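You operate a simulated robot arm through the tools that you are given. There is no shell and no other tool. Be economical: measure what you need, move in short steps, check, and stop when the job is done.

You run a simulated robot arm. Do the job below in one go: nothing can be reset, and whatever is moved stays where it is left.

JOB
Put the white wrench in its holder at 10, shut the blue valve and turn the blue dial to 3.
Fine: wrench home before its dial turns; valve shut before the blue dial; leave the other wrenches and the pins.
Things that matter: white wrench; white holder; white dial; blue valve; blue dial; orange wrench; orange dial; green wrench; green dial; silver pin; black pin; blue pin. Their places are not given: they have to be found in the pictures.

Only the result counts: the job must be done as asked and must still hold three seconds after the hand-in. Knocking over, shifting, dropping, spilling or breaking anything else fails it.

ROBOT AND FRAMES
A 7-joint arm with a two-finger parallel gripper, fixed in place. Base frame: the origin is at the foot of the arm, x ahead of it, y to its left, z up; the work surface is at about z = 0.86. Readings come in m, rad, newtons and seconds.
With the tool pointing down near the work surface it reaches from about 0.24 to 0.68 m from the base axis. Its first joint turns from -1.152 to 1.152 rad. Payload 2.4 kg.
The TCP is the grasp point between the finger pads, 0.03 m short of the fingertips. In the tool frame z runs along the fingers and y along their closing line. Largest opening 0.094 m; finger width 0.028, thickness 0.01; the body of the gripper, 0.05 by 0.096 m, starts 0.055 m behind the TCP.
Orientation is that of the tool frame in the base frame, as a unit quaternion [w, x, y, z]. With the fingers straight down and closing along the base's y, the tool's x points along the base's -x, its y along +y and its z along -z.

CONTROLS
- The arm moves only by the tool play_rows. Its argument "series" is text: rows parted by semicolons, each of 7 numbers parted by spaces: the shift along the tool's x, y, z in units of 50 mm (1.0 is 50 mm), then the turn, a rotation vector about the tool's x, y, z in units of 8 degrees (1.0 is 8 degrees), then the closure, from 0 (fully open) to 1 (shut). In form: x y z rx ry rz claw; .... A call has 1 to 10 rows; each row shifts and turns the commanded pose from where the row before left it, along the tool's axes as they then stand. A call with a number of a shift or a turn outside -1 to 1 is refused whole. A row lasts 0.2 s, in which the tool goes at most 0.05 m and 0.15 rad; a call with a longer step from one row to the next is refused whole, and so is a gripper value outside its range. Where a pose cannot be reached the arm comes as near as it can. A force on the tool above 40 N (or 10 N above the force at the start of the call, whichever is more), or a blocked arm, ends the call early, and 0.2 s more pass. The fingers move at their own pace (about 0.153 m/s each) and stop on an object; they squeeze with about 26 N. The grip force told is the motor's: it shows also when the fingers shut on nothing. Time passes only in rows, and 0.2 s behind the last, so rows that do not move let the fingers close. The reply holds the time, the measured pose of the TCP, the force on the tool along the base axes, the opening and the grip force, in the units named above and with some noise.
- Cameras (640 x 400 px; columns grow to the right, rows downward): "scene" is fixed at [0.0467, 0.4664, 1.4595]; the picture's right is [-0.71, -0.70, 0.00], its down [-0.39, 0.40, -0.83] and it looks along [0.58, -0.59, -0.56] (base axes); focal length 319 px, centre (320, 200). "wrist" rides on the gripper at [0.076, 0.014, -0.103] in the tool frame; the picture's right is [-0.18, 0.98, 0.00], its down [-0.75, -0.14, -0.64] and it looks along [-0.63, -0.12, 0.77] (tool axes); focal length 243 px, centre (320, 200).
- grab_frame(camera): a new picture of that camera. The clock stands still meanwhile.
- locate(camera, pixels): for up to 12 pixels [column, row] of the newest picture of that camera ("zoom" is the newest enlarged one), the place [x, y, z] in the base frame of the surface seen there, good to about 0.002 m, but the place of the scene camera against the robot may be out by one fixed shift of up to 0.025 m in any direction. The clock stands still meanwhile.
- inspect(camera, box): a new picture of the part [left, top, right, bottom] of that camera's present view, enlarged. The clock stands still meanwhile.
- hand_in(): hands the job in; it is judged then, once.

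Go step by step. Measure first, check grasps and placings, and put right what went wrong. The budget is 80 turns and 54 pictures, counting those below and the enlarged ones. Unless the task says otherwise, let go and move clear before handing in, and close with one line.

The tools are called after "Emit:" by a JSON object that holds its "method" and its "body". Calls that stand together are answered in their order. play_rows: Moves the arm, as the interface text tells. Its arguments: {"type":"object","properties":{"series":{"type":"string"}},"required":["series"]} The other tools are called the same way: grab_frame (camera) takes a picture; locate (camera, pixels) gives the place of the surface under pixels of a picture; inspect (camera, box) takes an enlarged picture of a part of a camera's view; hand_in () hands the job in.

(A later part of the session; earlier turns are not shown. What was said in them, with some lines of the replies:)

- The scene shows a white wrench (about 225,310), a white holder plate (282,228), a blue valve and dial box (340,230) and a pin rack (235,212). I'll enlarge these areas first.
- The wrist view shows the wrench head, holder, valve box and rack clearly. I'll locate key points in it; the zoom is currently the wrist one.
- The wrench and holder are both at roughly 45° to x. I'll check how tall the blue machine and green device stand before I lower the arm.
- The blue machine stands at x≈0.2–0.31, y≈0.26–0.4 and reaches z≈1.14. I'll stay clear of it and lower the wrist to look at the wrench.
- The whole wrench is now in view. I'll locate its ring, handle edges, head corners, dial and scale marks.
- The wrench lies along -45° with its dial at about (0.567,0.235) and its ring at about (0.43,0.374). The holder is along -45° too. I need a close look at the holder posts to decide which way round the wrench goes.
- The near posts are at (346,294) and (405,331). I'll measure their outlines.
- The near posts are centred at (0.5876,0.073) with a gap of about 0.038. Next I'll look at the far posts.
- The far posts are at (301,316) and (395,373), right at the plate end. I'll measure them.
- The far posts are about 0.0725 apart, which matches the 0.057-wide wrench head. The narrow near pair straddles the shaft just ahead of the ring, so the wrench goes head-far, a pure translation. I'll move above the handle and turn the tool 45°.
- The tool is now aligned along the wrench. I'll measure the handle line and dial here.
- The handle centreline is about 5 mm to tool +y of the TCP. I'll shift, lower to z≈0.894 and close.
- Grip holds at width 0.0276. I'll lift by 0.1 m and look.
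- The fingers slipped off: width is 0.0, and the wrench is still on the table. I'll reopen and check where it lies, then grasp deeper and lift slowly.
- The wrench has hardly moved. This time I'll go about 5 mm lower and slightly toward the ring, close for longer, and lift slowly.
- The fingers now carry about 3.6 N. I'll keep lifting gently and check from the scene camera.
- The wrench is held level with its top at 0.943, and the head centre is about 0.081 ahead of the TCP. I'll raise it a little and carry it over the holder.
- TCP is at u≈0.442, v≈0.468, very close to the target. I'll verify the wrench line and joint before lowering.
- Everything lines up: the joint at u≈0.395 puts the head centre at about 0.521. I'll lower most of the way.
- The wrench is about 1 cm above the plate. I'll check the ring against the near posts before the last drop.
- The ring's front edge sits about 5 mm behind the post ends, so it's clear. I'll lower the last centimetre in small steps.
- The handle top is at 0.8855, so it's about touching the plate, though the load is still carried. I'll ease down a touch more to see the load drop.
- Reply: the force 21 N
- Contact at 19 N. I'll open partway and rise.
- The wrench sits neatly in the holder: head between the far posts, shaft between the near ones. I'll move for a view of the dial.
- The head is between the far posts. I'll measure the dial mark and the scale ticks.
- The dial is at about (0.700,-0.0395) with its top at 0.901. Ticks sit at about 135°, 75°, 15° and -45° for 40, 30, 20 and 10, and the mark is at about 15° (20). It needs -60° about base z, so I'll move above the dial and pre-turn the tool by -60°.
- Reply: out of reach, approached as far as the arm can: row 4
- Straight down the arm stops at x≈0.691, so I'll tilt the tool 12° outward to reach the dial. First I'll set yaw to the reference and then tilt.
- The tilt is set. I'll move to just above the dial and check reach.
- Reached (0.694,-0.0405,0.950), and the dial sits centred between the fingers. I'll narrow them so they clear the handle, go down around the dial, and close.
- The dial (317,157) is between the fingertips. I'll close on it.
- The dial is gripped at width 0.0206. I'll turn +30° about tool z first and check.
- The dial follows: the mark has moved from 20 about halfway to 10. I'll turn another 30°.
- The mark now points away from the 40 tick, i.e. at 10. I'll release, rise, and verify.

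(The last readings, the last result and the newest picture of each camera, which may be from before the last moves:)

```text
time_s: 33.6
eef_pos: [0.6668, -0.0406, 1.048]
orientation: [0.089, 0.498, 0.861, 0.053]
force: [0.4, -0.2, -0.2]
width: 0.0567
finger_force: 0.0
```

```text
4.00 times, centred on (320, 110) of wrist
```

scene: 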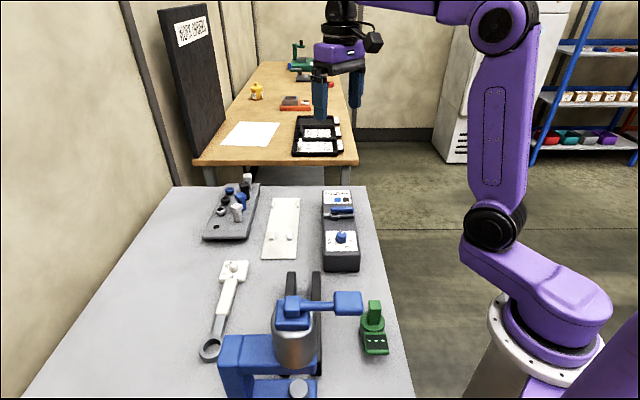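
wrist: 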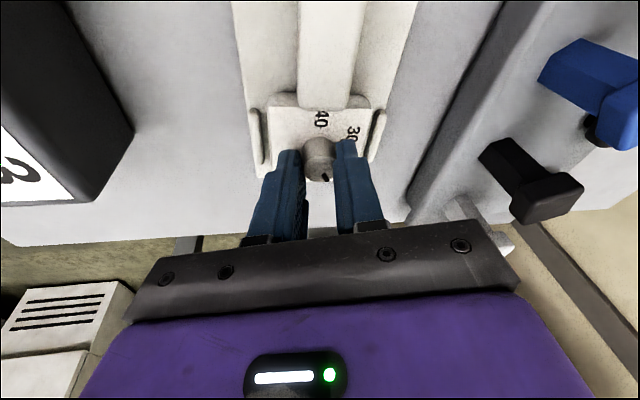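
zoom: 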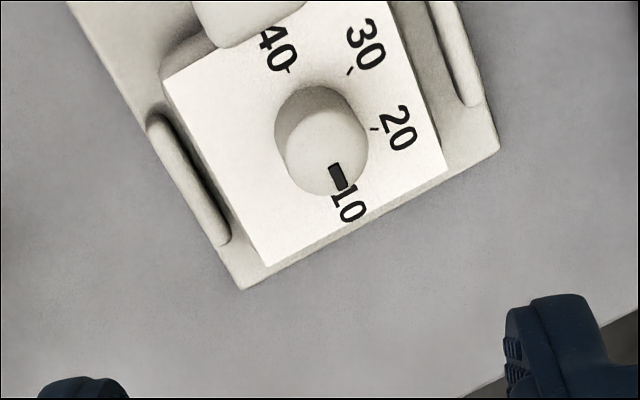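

The mark points at the 10. I'll check the angle by numbers.

Emit:
{"method": "locate", "body": {"camera": "zoom", "pixels": [[332, 166], [344, 189], [326, 153], [286, 152], [367, 150], [326, 194], [288, 70], [348, 71], [373, 130], [345, 196], [346, 203], [326, 110]]}}

```text
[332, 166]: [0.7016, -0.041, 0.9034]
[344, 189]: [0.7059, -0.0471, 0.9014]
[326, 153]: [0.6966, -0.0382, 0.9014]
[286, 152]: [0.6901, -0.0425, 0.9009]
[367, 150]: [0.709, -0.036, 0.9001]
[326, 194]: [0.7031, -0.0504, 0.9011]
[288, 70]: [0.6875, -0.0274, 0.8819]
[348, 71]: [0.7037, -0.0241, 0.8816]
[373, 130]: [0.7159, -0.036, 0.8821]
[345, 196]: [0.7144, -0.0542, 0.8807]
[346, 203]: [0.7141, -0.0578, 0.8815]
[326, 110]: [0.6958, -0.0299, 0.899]
```

The dial reads 10 within a few degrees (mark ≈ -47°, 10 at -45°). Next is the valve: I'll straighten the tool, return to the 45° yaw and move to look at the lever.

Emit:
{"method": "play_rows", "body": {"series": "0 0 -0.3 0.65 0.375 0 0.4; 0 0 0 0.65 0.375 0 0.4; 0 0 0 0 0 -0.9375 0.4; 0 0 0 0 0 -0.9375 0.4; 0 0 0 0 0 0 0.4"}}

Emit:
{"method": "play_rows", "body": {"series": "0.67 -0.443 0 0 0 0 0.4; 0.67 -0.443 0 0 0 0 0.4; 0.67 -0.443 0 0 0 0 0.4; 0.67 -0.443 0 0 0 0 0.4; 0.67 -0.443 0 0 0 0 0.4; 0.67 -0.443 0 0 0 0 0.4"}}

Emit:
{"method": "grab_frame", "body": {"camera": "wrist"}}

Emit:
{"method": "inspect", "body": {"camera": "scene", "box": [310, 180, 374, 220]}}

```text
time_s: 34.8
eef_pos: [0.6649, -0.0394, 1.0629]
orientation: [0.0, 0.381, 0.924, 0.001]
force: [-0.4, -0.8, -0.4]
width: 0.0563
finger_force: 0.1
```

```text
time_s: 36.2
eef_pos: [0.4274, 0.0094, 1.0616]
orientation: [-0.001, 0.382, 0.924, 0.0]
force: [0.2, -0.3, -0.8]
width: 0.0562
finger_force: 0.0
```

```text
17 pictures are left
```

wrist: 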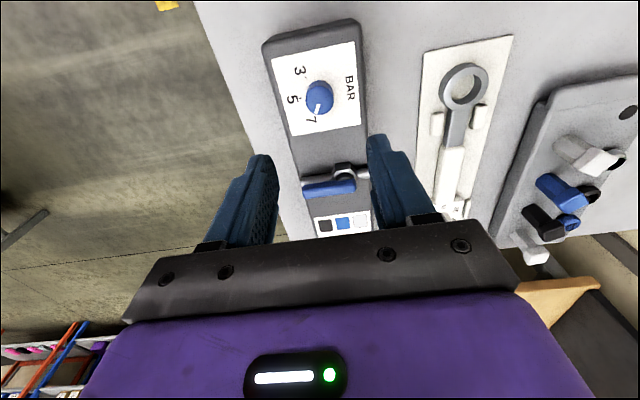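

```text
10.00 times, centred on (342, 200) of scene
```

zoom: 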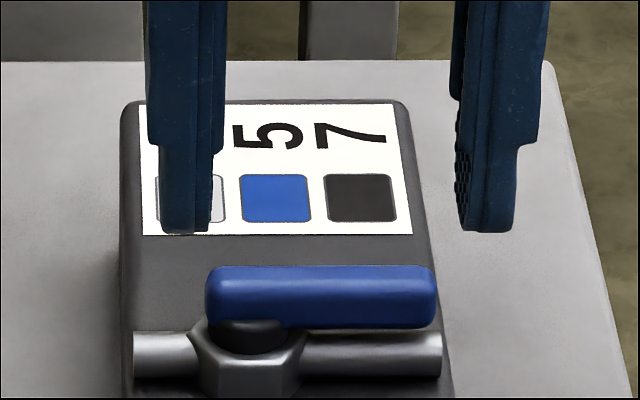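

The lever lies along the pipe, so the valve is open; its pivot is the hex hub. I'll take one close wrist picture and measure.

Emit:
{"method": "inspect", "body": {"camera": "wrist", "box": [260, 60, 420, 210]}}

```text
2.67 times, centred on (340, 135) of wrist
```

zoom: 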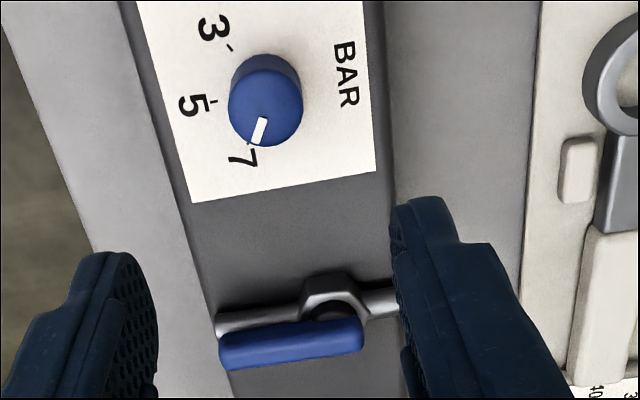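

Emit:
{"method": "locate", "body": {"camera": "zoom", "pixels": [[222, 340], [360, 322], [362, 345], [228, 365], [290, 342], [330, 308], [307, 300], [352, 285], [320, 285], [222, 322], [385, 298], [345, 335]]}}

Emit:
{"method": "locate", "body": {"camera": "zoom", "pixels": [[262, 118], [255, 143], [231, 105], [302, 105], [265, 85], [266, 144], [230, 47], [215, 103], [240, 150], [214, 28], [195, 105], [243, 158]]}}

```text
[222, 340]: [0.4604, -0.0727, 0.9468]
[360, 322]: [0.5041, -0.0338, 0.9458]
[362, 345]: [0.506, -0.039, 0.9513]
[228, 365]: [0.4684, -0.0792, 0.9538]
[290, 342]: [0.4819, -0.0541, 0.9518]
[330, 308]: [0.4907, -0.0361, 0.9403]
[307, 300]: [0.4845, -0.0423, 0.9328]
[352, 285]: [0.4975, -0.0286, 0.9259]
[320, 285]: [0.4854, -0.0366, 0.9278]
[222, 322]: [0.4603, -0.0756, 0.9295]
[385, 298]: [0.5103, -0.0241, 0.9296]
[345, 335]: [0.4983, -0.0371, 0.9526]
```

```text
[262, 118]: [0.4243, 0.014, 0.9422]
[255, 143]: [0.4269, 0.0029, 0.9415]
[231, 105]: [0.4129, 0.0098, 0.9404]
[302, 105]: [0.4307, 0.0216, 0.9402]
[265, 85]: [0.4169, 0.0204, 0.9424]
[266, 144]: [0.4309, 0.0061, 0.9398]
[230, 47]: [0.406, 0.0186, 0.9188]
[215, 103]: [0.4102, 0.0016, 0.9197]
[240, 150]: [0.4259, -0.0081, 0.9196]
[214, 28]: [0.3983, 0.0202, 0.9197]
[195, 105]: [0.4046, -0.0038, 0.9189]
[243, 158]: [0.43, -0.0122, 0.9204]
```

The pivot is near (0.497,-0.043), and the lever runs from it toward -v with its top at z≈0.953. The blue dial is at (0.4225,0.0145) with its mark at 7 (285°); 5 is at 225° and 3 at 165°. I'll line up to grip the lever across its width.

Emit:
{"method": "play_rows", "body": {"series": "-0.573 -0.126 0.27 0 0 0 0.5; -0.573 -0.126 0.27 0 0 0 0.5; -0.573 -0.126 0.27 0 0 0 0.5; 0 0 0 0 0 -0.9375 0.5; 0 0 0 0 0 -0.9375 0.5; 0 0 0 0 0 -0.9375 0.5; 0 0 0 0 0 -0.9375 0.5; 0 0 0 0 0 -0.9375 0.5; 0 0 0 0 0 -0.9375 0.5; 0 0 0 0 0 -0.9375 0.5"}}

Emit:
{"method": "play_rows", "body": {"series": "0 0 0 0 0 -0.9375 0.5; 0 0 0 0 0 -0.9375 0.5; 0 0 0 0 0 -0.9375 0.5; 0 0 0 0 0 -0.9375 0.5; 0 0 0 0 0 -0.9375 0.5; 0 0 0 0 0 0 0.5"}}

Emit:
{"method": "grab_frame", "body": {"camera": "wrist"}}

```text
time_s: 38.4
eef_pos: [0.4764, -0.0653, 1.0216]
orientation: [0.0, -0.066, 0.998, 0.0]
force: [0.9, -0.3, 0.8]
width: 0.0469
finger_force: 0.1
```

```text
time_s: 39.8
eef_pos: [0.4756, -0.0657, 1.0233]
orientation: [0.0, -0.383, 0.924, 0.0]
force: [-0.2, 0.3, -0.1]
width: 0.0469
finger_force: 0.0
```

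```text
14 pictures are left
```

wrist: 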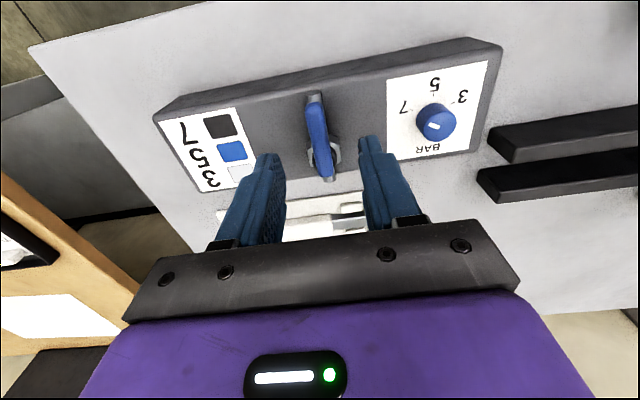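

Aligned: the lever (318,130) lies between the fingers. I'll lower to 0.97 and close.

Emit:
{"method": "play_rows", "body": {"series": "0 0 0.4 0 0 0 0.5; 0 0 0.4 0 0 0 0.5; 0 0 0.23 0 0 0 0.5; 0 0 0 0 0 0 1; 0 0 0 0 0 0 1; 0 0 0 0 0 0 1"}}

```text
time_s: 41.2
eef_pos: [0.4772, -0.0664, 0.9703]
orientation: [0.001, -0.38, 0.925, -0.001]
force: [14.2, -12.8, -11.6]
width: 0.0139
finger_force: 45.2
```

The lever is gripped at width 0.0139, with some side load from a small offset. I'll start the swing clockwise with two small steps.

Emit:
{"method": "play_rows", "body": {"series": "-0.0053 0.09 0 0 0 0.9375 1; -0.0053 0.081 0 0 0 0.9375 1; 0 0 0 0 0 0 1"}}

```text
time_s: 41.6
eef_pos: [0.4775, -0.0649, 0.9711]
orientation: [0.006, -0.328, 0.945, -0.005]
force: [10.0, -5.7, -12.2]
width: 0.0162
finger_force: 45.2
stopped in row 2: the force on the tool passed its limit (the readings are from after the stop); the commanded pose is now the measured one
```

It was stopped after only about 7°, so clockwise looks blocked. I'll come back and try the other direction in small steps.

Emit:
{"method": "play_rows", "body": {"series": "0 -0.06 0 0 0 -0.8 1; 0 -0.081 0 0 0 -0.9 1; 0 -0.081 0 0 0 -0.9 1; 0 -0.081 0 0 0 -0.9 1; 0 0 0 0 0 0 1"}}

Emit:
{"method": "grab_frame", "body": {"camera": "wrist"}}

```text
time_s: 42.9
eef_pos: [0.4872, -0.0739, 0.9709]
orientation: [0.003, -0.544, 0.839, -0.004]
force: [0.8, 11.2, -18.8]
width: 0.0136
finger_force: 45.1
```

```text
13 pictures are left
```

wrist: 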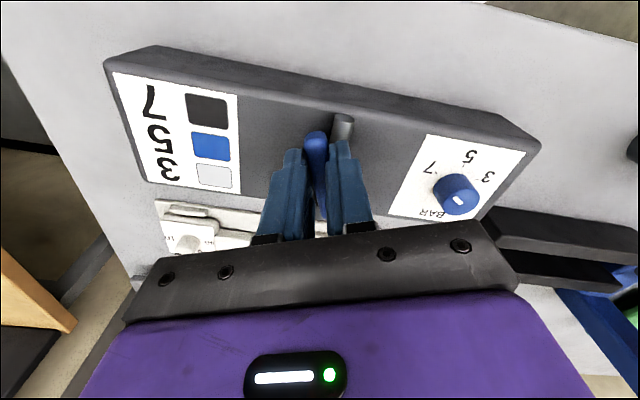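

The lever follows counter-clockwise: it has turned about 21° with little resistance. I'll continue.

Emit:
{"method": "play_rows", "body": {"series": "-0.005 -0.081 0 0 0 -0.9375 1; -0.005 -0.081 0 0 0 -0.9375 1; -0.005 -0.081 0 0 0 -0.9375 1; -0.005 -0.081 0 0 0 -0.9375 1; 0 0 0 0 0 0 1"}}

```text
time_s: 44.0
eef_pos: [0.5031, -0.0756, 0.972]
orientation: [-0.002, 0.743, -0.669, 0.005]
force: [-4.5, 16.7, -11.1]
width: 0.0141
finger_force: 45.3
```

Turned about 51°. I'll continue the remaining 39°.

Emit:
{"method": "play_rows", "body": {"series": "-0.005 -0.082 0 0 0 -0.9375 1; -0.005 -0.082 0 0 0 -0.9375 1; -0.005 -0.082 0 0 0 -0.9375 1; 0 0 0 0 0 0 1"}}

Emit:
{"method": "play_rows", "body": {"series": "-0.005 -0.082 0 0 0 -0.9375 1; -0.005 -0.082 0 0 0 -0.9375 1; 0 0 0 0 0 0 1"}}

Emit:
{"method": "inspect", "body": {"camera": "scene", "box": [300, 170, 380, 220]}}

```text
time_s: 45.0
eef_pos: [0.5157, -0.0724, 0.9709]
orientation: [-0.001, 0.86, -0.511, 0.006]
force: [-6.9, 19.6, -10.8]
width: 0.0139
finger_force: 44.7
```

```text
time_s: 45.9
eef_pos: [0.5213, -0.0673, 0.9718]
orientation: [-0.001, 0.919, -0.394, 0.006]
force: [-6.6, 22.2, -14.8]
width: 0.0136
finger_force: 44.5
```

```text
8.00 times, centred on (340, 195) of scene
```

zoom: 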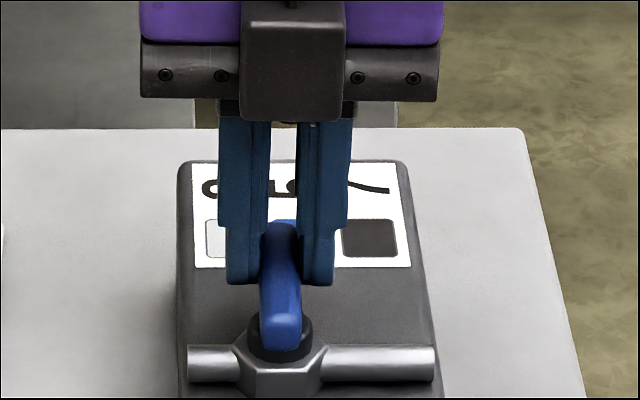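

The lever is about 89° round and nearly square to the pipe. I'll nudge it a little further to seat it, then release and rise.

Emit:
{"method": "play_rows", "body": {"series": "0 -0.03 0 0 0 -0.3 1; 0 0 0 0 0 0 1"}}

Emit:
{"method": "play_rows", "body": {"series": "0 0 0 0 0 0 0.6; 0 0 0 0 0 0 0.6; 0 0 -0.5 0 0 0 0.6; 0 0 -0.8 0 0 0 0.6; 0 0 -0.7 0 0 0 0.6; 0 0 0 0 0 0 0.6"}}

Emit:
{"method": "grab_frame", "body": {"camera": "wrist"}}

Emit:
{"method": "inspect", "body": {"camera": "scene", "box": [230, 170, 390, 270]}}

```text
time_s: 46.5
eef_pos: [0.522, -0.0664, 0.9713]
orientation: [0.0, 0.926, -0.377, 0.004]
force: [-9.8, 23.1, -13.1]
width: 0.0135
finger_force: 44.8
```

```text
time_s: 47.9
eef_pos: [0.522, -0.0678, 1.0723]
orientation: [0.0, 0.926, -0.376, 0.007]
force: [0.1, 0.8, -0.5]
width: 0.0374
finger_force: 0.0
```

```text
11 pictures are left
```

wrist: 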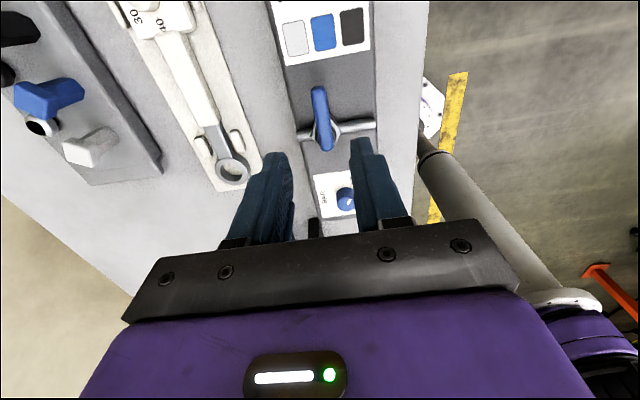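

```text
4.00 times, centred on (310, 220) of scene
```

zoom: 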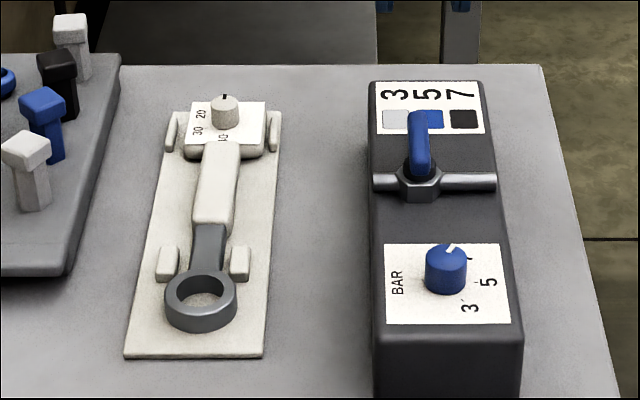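

The lever is across the pipe. I'll check its angle.

Emit:
{"method": "locate", "body": {"camera": "wrist", "pixels": [[318, 92], [319, 100], [324, 145], [322, 125], [303, 135], [372, 124], [311, 92], [326, 92], [316, 140], [332, 138]]}}

```text
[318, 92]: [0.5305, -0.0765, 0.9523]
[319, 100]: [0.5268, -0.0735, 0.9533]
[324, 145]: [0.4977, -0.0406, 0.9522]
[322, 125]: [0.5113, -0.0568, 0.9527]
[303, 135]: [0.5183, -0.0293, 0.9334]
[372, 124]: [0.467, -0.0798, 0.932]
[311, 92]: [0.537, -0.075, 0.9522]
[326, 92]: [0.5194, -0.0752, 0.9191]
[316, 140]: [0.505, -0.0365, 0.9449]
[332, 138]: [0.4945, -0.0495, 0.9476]
```

The lever is about square to the pipe (within 2°), so the valve is shut. Next is the blue dial: with the tool yaw at -136° I can turn the needed +120° in one bite, so I'll move above the dial.

Emit:
{"method": "play_rows", "body": {"series": "0 0 0 0 0 0.67 0.6; 0 0 0 0 0 0.67 0.6; -0.622 0.1715 0.2 0 0 0 0.6; -0.622 0.1715 0.3 0 0 0 0.6; -0.622 0.1715 0.3 0 0 0 0.6; -0.622 0.1715 0.3 0 0 0 0.6; 0 0 0 0 0 0 0.6"}}

Emit:
{"method": "grab_frame", "body": {"camera": "wrist"}}

```text
time_s: 49.5
eef_pos: [0.4231, 0.0166, 1.0144]
orientation: [-0.001, 0.887, -0.462, 0.007]
force: [0.3, 0.2, -0.1]
width: 0.0376
finger_force: 0.0
```

```text
9 pictures are left
```

wrist: 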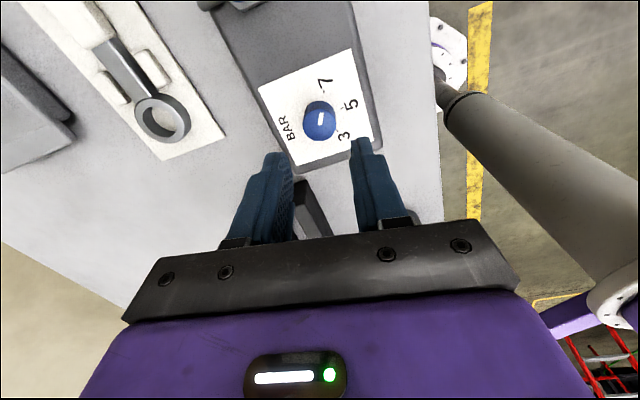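

The dial (319,121) is centred between the fingers. I'll refine its place.

Emit:
{"method": "locate", "body": {"camera": "wrist", "pixels": [[305, 120], [335, 120], [320, 104], [320, 120], [320, 134], [322, 112], [319, 125], [321, 91], [342, 107], [343, 128]]}}

```text
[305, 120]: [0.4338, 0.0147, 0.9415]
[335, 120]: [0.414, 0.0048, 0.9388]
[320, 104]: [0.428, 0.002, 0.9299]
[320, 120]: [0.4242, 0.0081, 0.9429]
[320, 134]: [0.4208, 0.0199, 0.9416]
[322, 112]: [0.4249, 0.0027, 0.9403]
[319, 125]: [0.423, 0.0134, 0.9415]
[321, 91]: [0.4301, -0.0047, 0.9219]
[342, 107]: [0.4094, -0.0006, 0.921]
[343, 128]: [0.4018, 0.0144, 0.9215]
```

The centre is about (0.4222,0.0142), close enough to the tool line. I'll lower to z≈0.953 and close.

Emit:
{"method": "play_rows", "body": {"series": "0 0.02 0.5 0 0 0 0.6; 0 0 0.5 0 0 0 0.6; 0 0 0.22 0 0 0 0.6; 0 0 0 0 0 0 1; 0 0 0 0 0 0 1; 0 0 0 0 0 0 1"}}

```text
time_s: 50.9
eef_pos: [0.4227, 0.0157, 0.9538]
orientation: [-0.002, 0.887, -0.461, 0.008]
force: [6.4, 5.9, 7.8]
width: 0.0252
finger_force: 45.3
```

The dial is gripped at width 0.0252. I'll turn the first 60° clockwise.

Emit:
{"method": "play_rows", "body": {"series": "0 0 0 0 0 0.9375 1; 0 0 0 0 0 0.9375 1; 0 0 0 0 0 0.9375 1; 0 0 0 0 0 0.9375 1; 0 0 0 0 0 0.9375 1; 0 0 0 0 0 0.9375 1; 0 0 0 0 0 0.9375 1; 0 0 0 0 0 0.9375 1; 0 0 0 0 0 0 1"}}

Emit:
{"method": "inspect", "body": {"camera": "scene", "box": [300, 200, 380, 250]}}

```text
time_s: 52.9
eef_pos: [0.4234, 0.0145, 0.9533]
orientation: [0.005, -0.536, 0.844, -0.006]
force: [19.7, 23.4, -21.8]
width: 0.0256
finger_force: 44.7
```

```text
8.00 times, centred on (340, 225) of scene
```

zoom: 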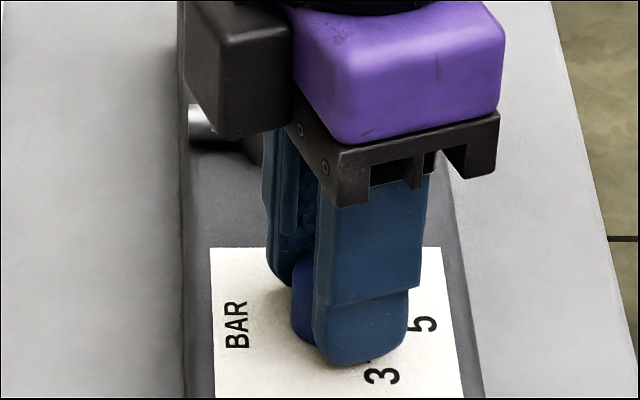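

The force is nearing the limit from a slight off-centre grip. I'll open, shift about 2 mm toward the dial's true centre and close again.

Emit:
{"method": "play_rows", "body": {"series": "0 0 0 0 0 0 0.6; 0 0 0 0 0 0 0.6; -0.04 -0.015 0 0 0 0 0.6; 0 0 0 0 0 0 1; 0 0 0 0 0 0 1; 0 0 0 0 0 0 1"}}

```text
time_s: 54.2
eef_pos: [0.4248, 0.0146, 0.9547]
orientation: [0.003, -0.537, 0.843, -0.006]
force: [1.4, -6.5, -0.1]
width: 0.0255
finger_force: 44.7
```

Forces are low again. I'll turn another 52°, keeping a little back for the check.

Emit:
{"method": "play_rows", "body": {"series": "0 0 0 0 0 0.9375 1; 0 0 0 0 0 0.9375 1; 0 0 0 0 0 0.9375 1; 0 0 0 0 0 0.9375 1; 0 0 0 0 0 0.9375 1; 0 0 0 0 0 0.9375 1; 0 0 0 0 0 0.9375 1; 0 0 0 0 0 0 1"}}

Emit:
{"method": "inspect", "body": {"camera": "wrist", "box": [240, 80, 400, 180]}}

```text
time_s: 56.0
eef_pos: [0.4237, 0.0138, 0.9546]
orientation: [0.006, -0.108, 0.994, -0.003]
force: [-4.9, -9.7, 27.3]
width: 0.0252
finger_force: 45.3
```

```text
4.00 times, centred on (320, 130) of wrist
```

zoom: 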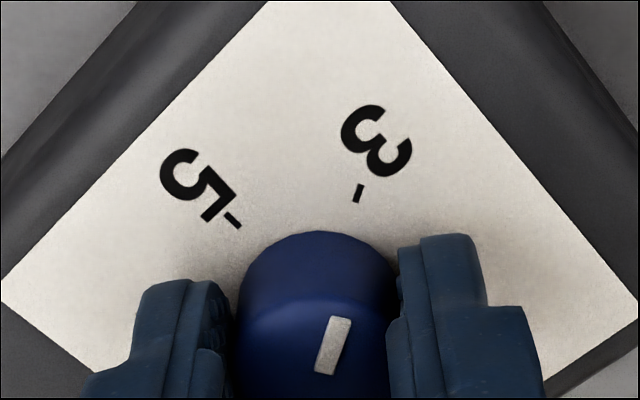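

The mark now points almost straight at the 3 tick. I'll measure both.

Emit:
{"method": "locate", "body": {"camera": "zoom", "pixels": [[338, 319], [326, 371], [362, 186], [357, 202], [240, 227], [227, 214], [332, 345]]}}

```text
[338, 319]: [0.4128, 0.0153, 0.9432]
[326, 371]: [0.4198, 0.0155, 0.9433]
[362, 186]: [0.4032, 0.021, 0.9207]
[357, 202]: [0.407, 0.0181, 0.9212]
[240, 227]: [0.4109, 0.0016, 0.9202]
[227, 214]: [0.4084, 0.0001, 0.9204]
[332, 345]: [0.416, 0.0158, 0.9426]
```

The mark is at about 175° and 3 is at 165°. I'll turn 10° more, release and rise to verify.

Emit:
{"method": "play_rows", "body": {"series": "0 0 0 0 0 0.65 1; 0 0 0 0 0 0.6 1; 0 0 0 0 0 0 1; 0 0 0 0 0 0 0.6; 0 0 0 0 0 0 0.6; 0 0 -0.5 0 0 0 0.6; 0 0 -0.8 0 0 0 0.6; 0 0 -0.7 0 0 0 0.5; 0 0 0 0 0 0 0.5"}}

Emit:
{"method": "inspect", "body": {"camera": "wrist", "box": [240, 40, 400, 140]}}

```text
time_s: 58.0
eef_pos: [0.4231, 0.0157, 1.0545]
orientation: [0.006, -0.022, 1.0, -0.003]
force: [0.1, 0.2, -0.6]
width: 0.0471
finger_force: 0.1
```

```text
4.00 times, centred on (320, 90) of wrist
```

zoom: 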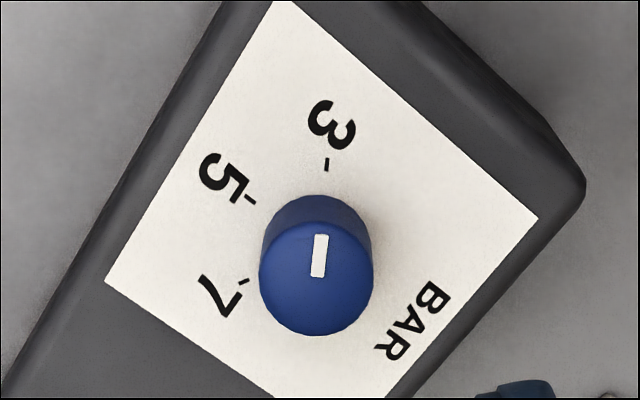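

Emit:
{"method": "locate", "body": {"camera": "zoom", "pixels": [[321, 237], [317, 275], [327, 160], [326, 170], [253, 202], [245, 284], [262, 275], [371, 275], [316, 332], [318, 229], [316, 282]]}}

```text
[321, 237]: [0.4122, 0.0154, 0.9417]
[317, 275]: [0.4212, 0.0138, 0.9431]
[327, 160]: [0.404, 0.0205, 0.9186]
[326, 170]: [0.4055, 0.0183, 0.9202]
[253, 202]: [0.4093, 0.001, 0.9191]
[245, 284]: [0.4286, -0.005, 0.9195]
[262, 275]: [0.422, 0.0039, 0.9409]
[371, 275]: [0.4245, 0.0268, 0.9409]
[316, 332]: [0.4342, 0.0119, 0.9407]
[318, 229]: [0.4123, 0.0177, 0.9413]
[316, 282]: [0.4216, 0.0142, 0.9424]
```

The mark reads about 163–168° against the 3 tick at 166°, so the dial is at 3. I'll move clear and take a last overall look.

Emit:
{"method": "play_rows", "body": {"series": "0 0 -0.8 0 0 0 0; 0 0 -0.9 0 0 0 0; 0.5 0 -0.9 0 0 0 0; 0.5 0 -0.5 0 0 0 0; 0 0 0 0 0 0 0; 0 0 0 0 0 0 0"}}

Emit:
{"method": "inspect", "body": {"camera": "scene", "box": [190, 160, 390, 285]}}

Emit:
{"method": "inspect", "body": {"camera": "scene", "box": [300, 180, 380, 250]}}

```text
refused: row 3 steps farther than a row can; nothing moved
```

```text
3.20 times, centred on (290, 222) of scene
```

zoom: 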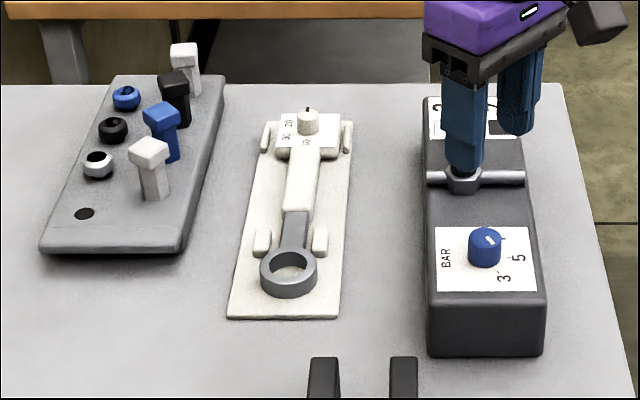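

```text
5.71 times, centred on (340, 215) of scene
```

zoom: 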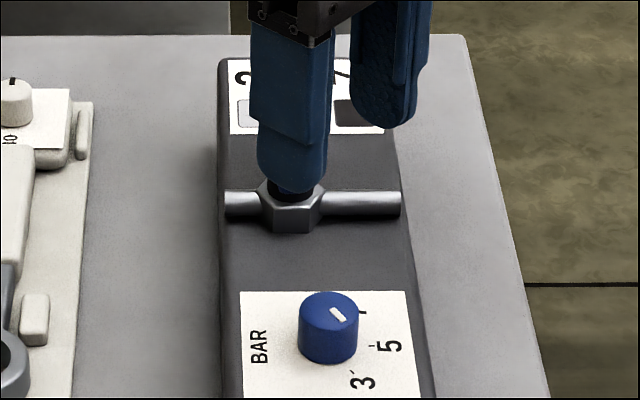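

The scene view agrees: the mark's direction (13,12) matches that of the 3 tick (23,27) from the dial centre. I'll retreat in smaller steps.

Emit:
{"method": "play_rows", "body": {"series": "0 0 -0.8 0 0 0 0; 0 0 -0.8 0 0 0 0; 0.4 0 -0.7 0 0 0 0; 0.4 0 -0.7 0 0 0 0; 0 0 0 0 0 0 0; 0 0 0 0 0 0 0"}}

Emit:
{"method": "inspect", "body": {"camera": "scene", "box": [190, 160, 390, 285]}}

```text
time_s: 59.5
eef_pos: [0.3795, 0.0158, 1.2041]
orientation: [0.007, -0.022, 1.0, -0.002]
force: [-0.2, 1.0, 0.2]
width: 0.0942
finger_force: 0.0
```

```text
3.20 times, centred on (290, 222) of scene
```

zoom: 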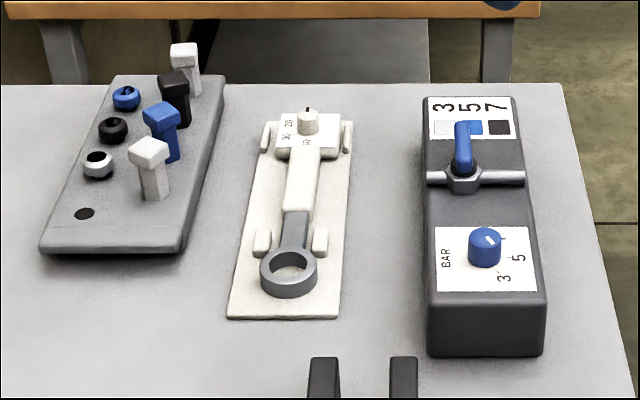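

The last picture shows the wrench home with its dial at 10, the lever across the pipe (462,150), the blue dial at 3, and the pins untouched. I'm handing in.

Emit:
{"method": "hand_in", "body": {}}

```text
The job is handed in.
```

The white wrench is in its holder with its dial at 10, the blue valve is shut, the blue dial is at 3, and the arm is clear; the angles were read from the pictures, good to a few degrees.
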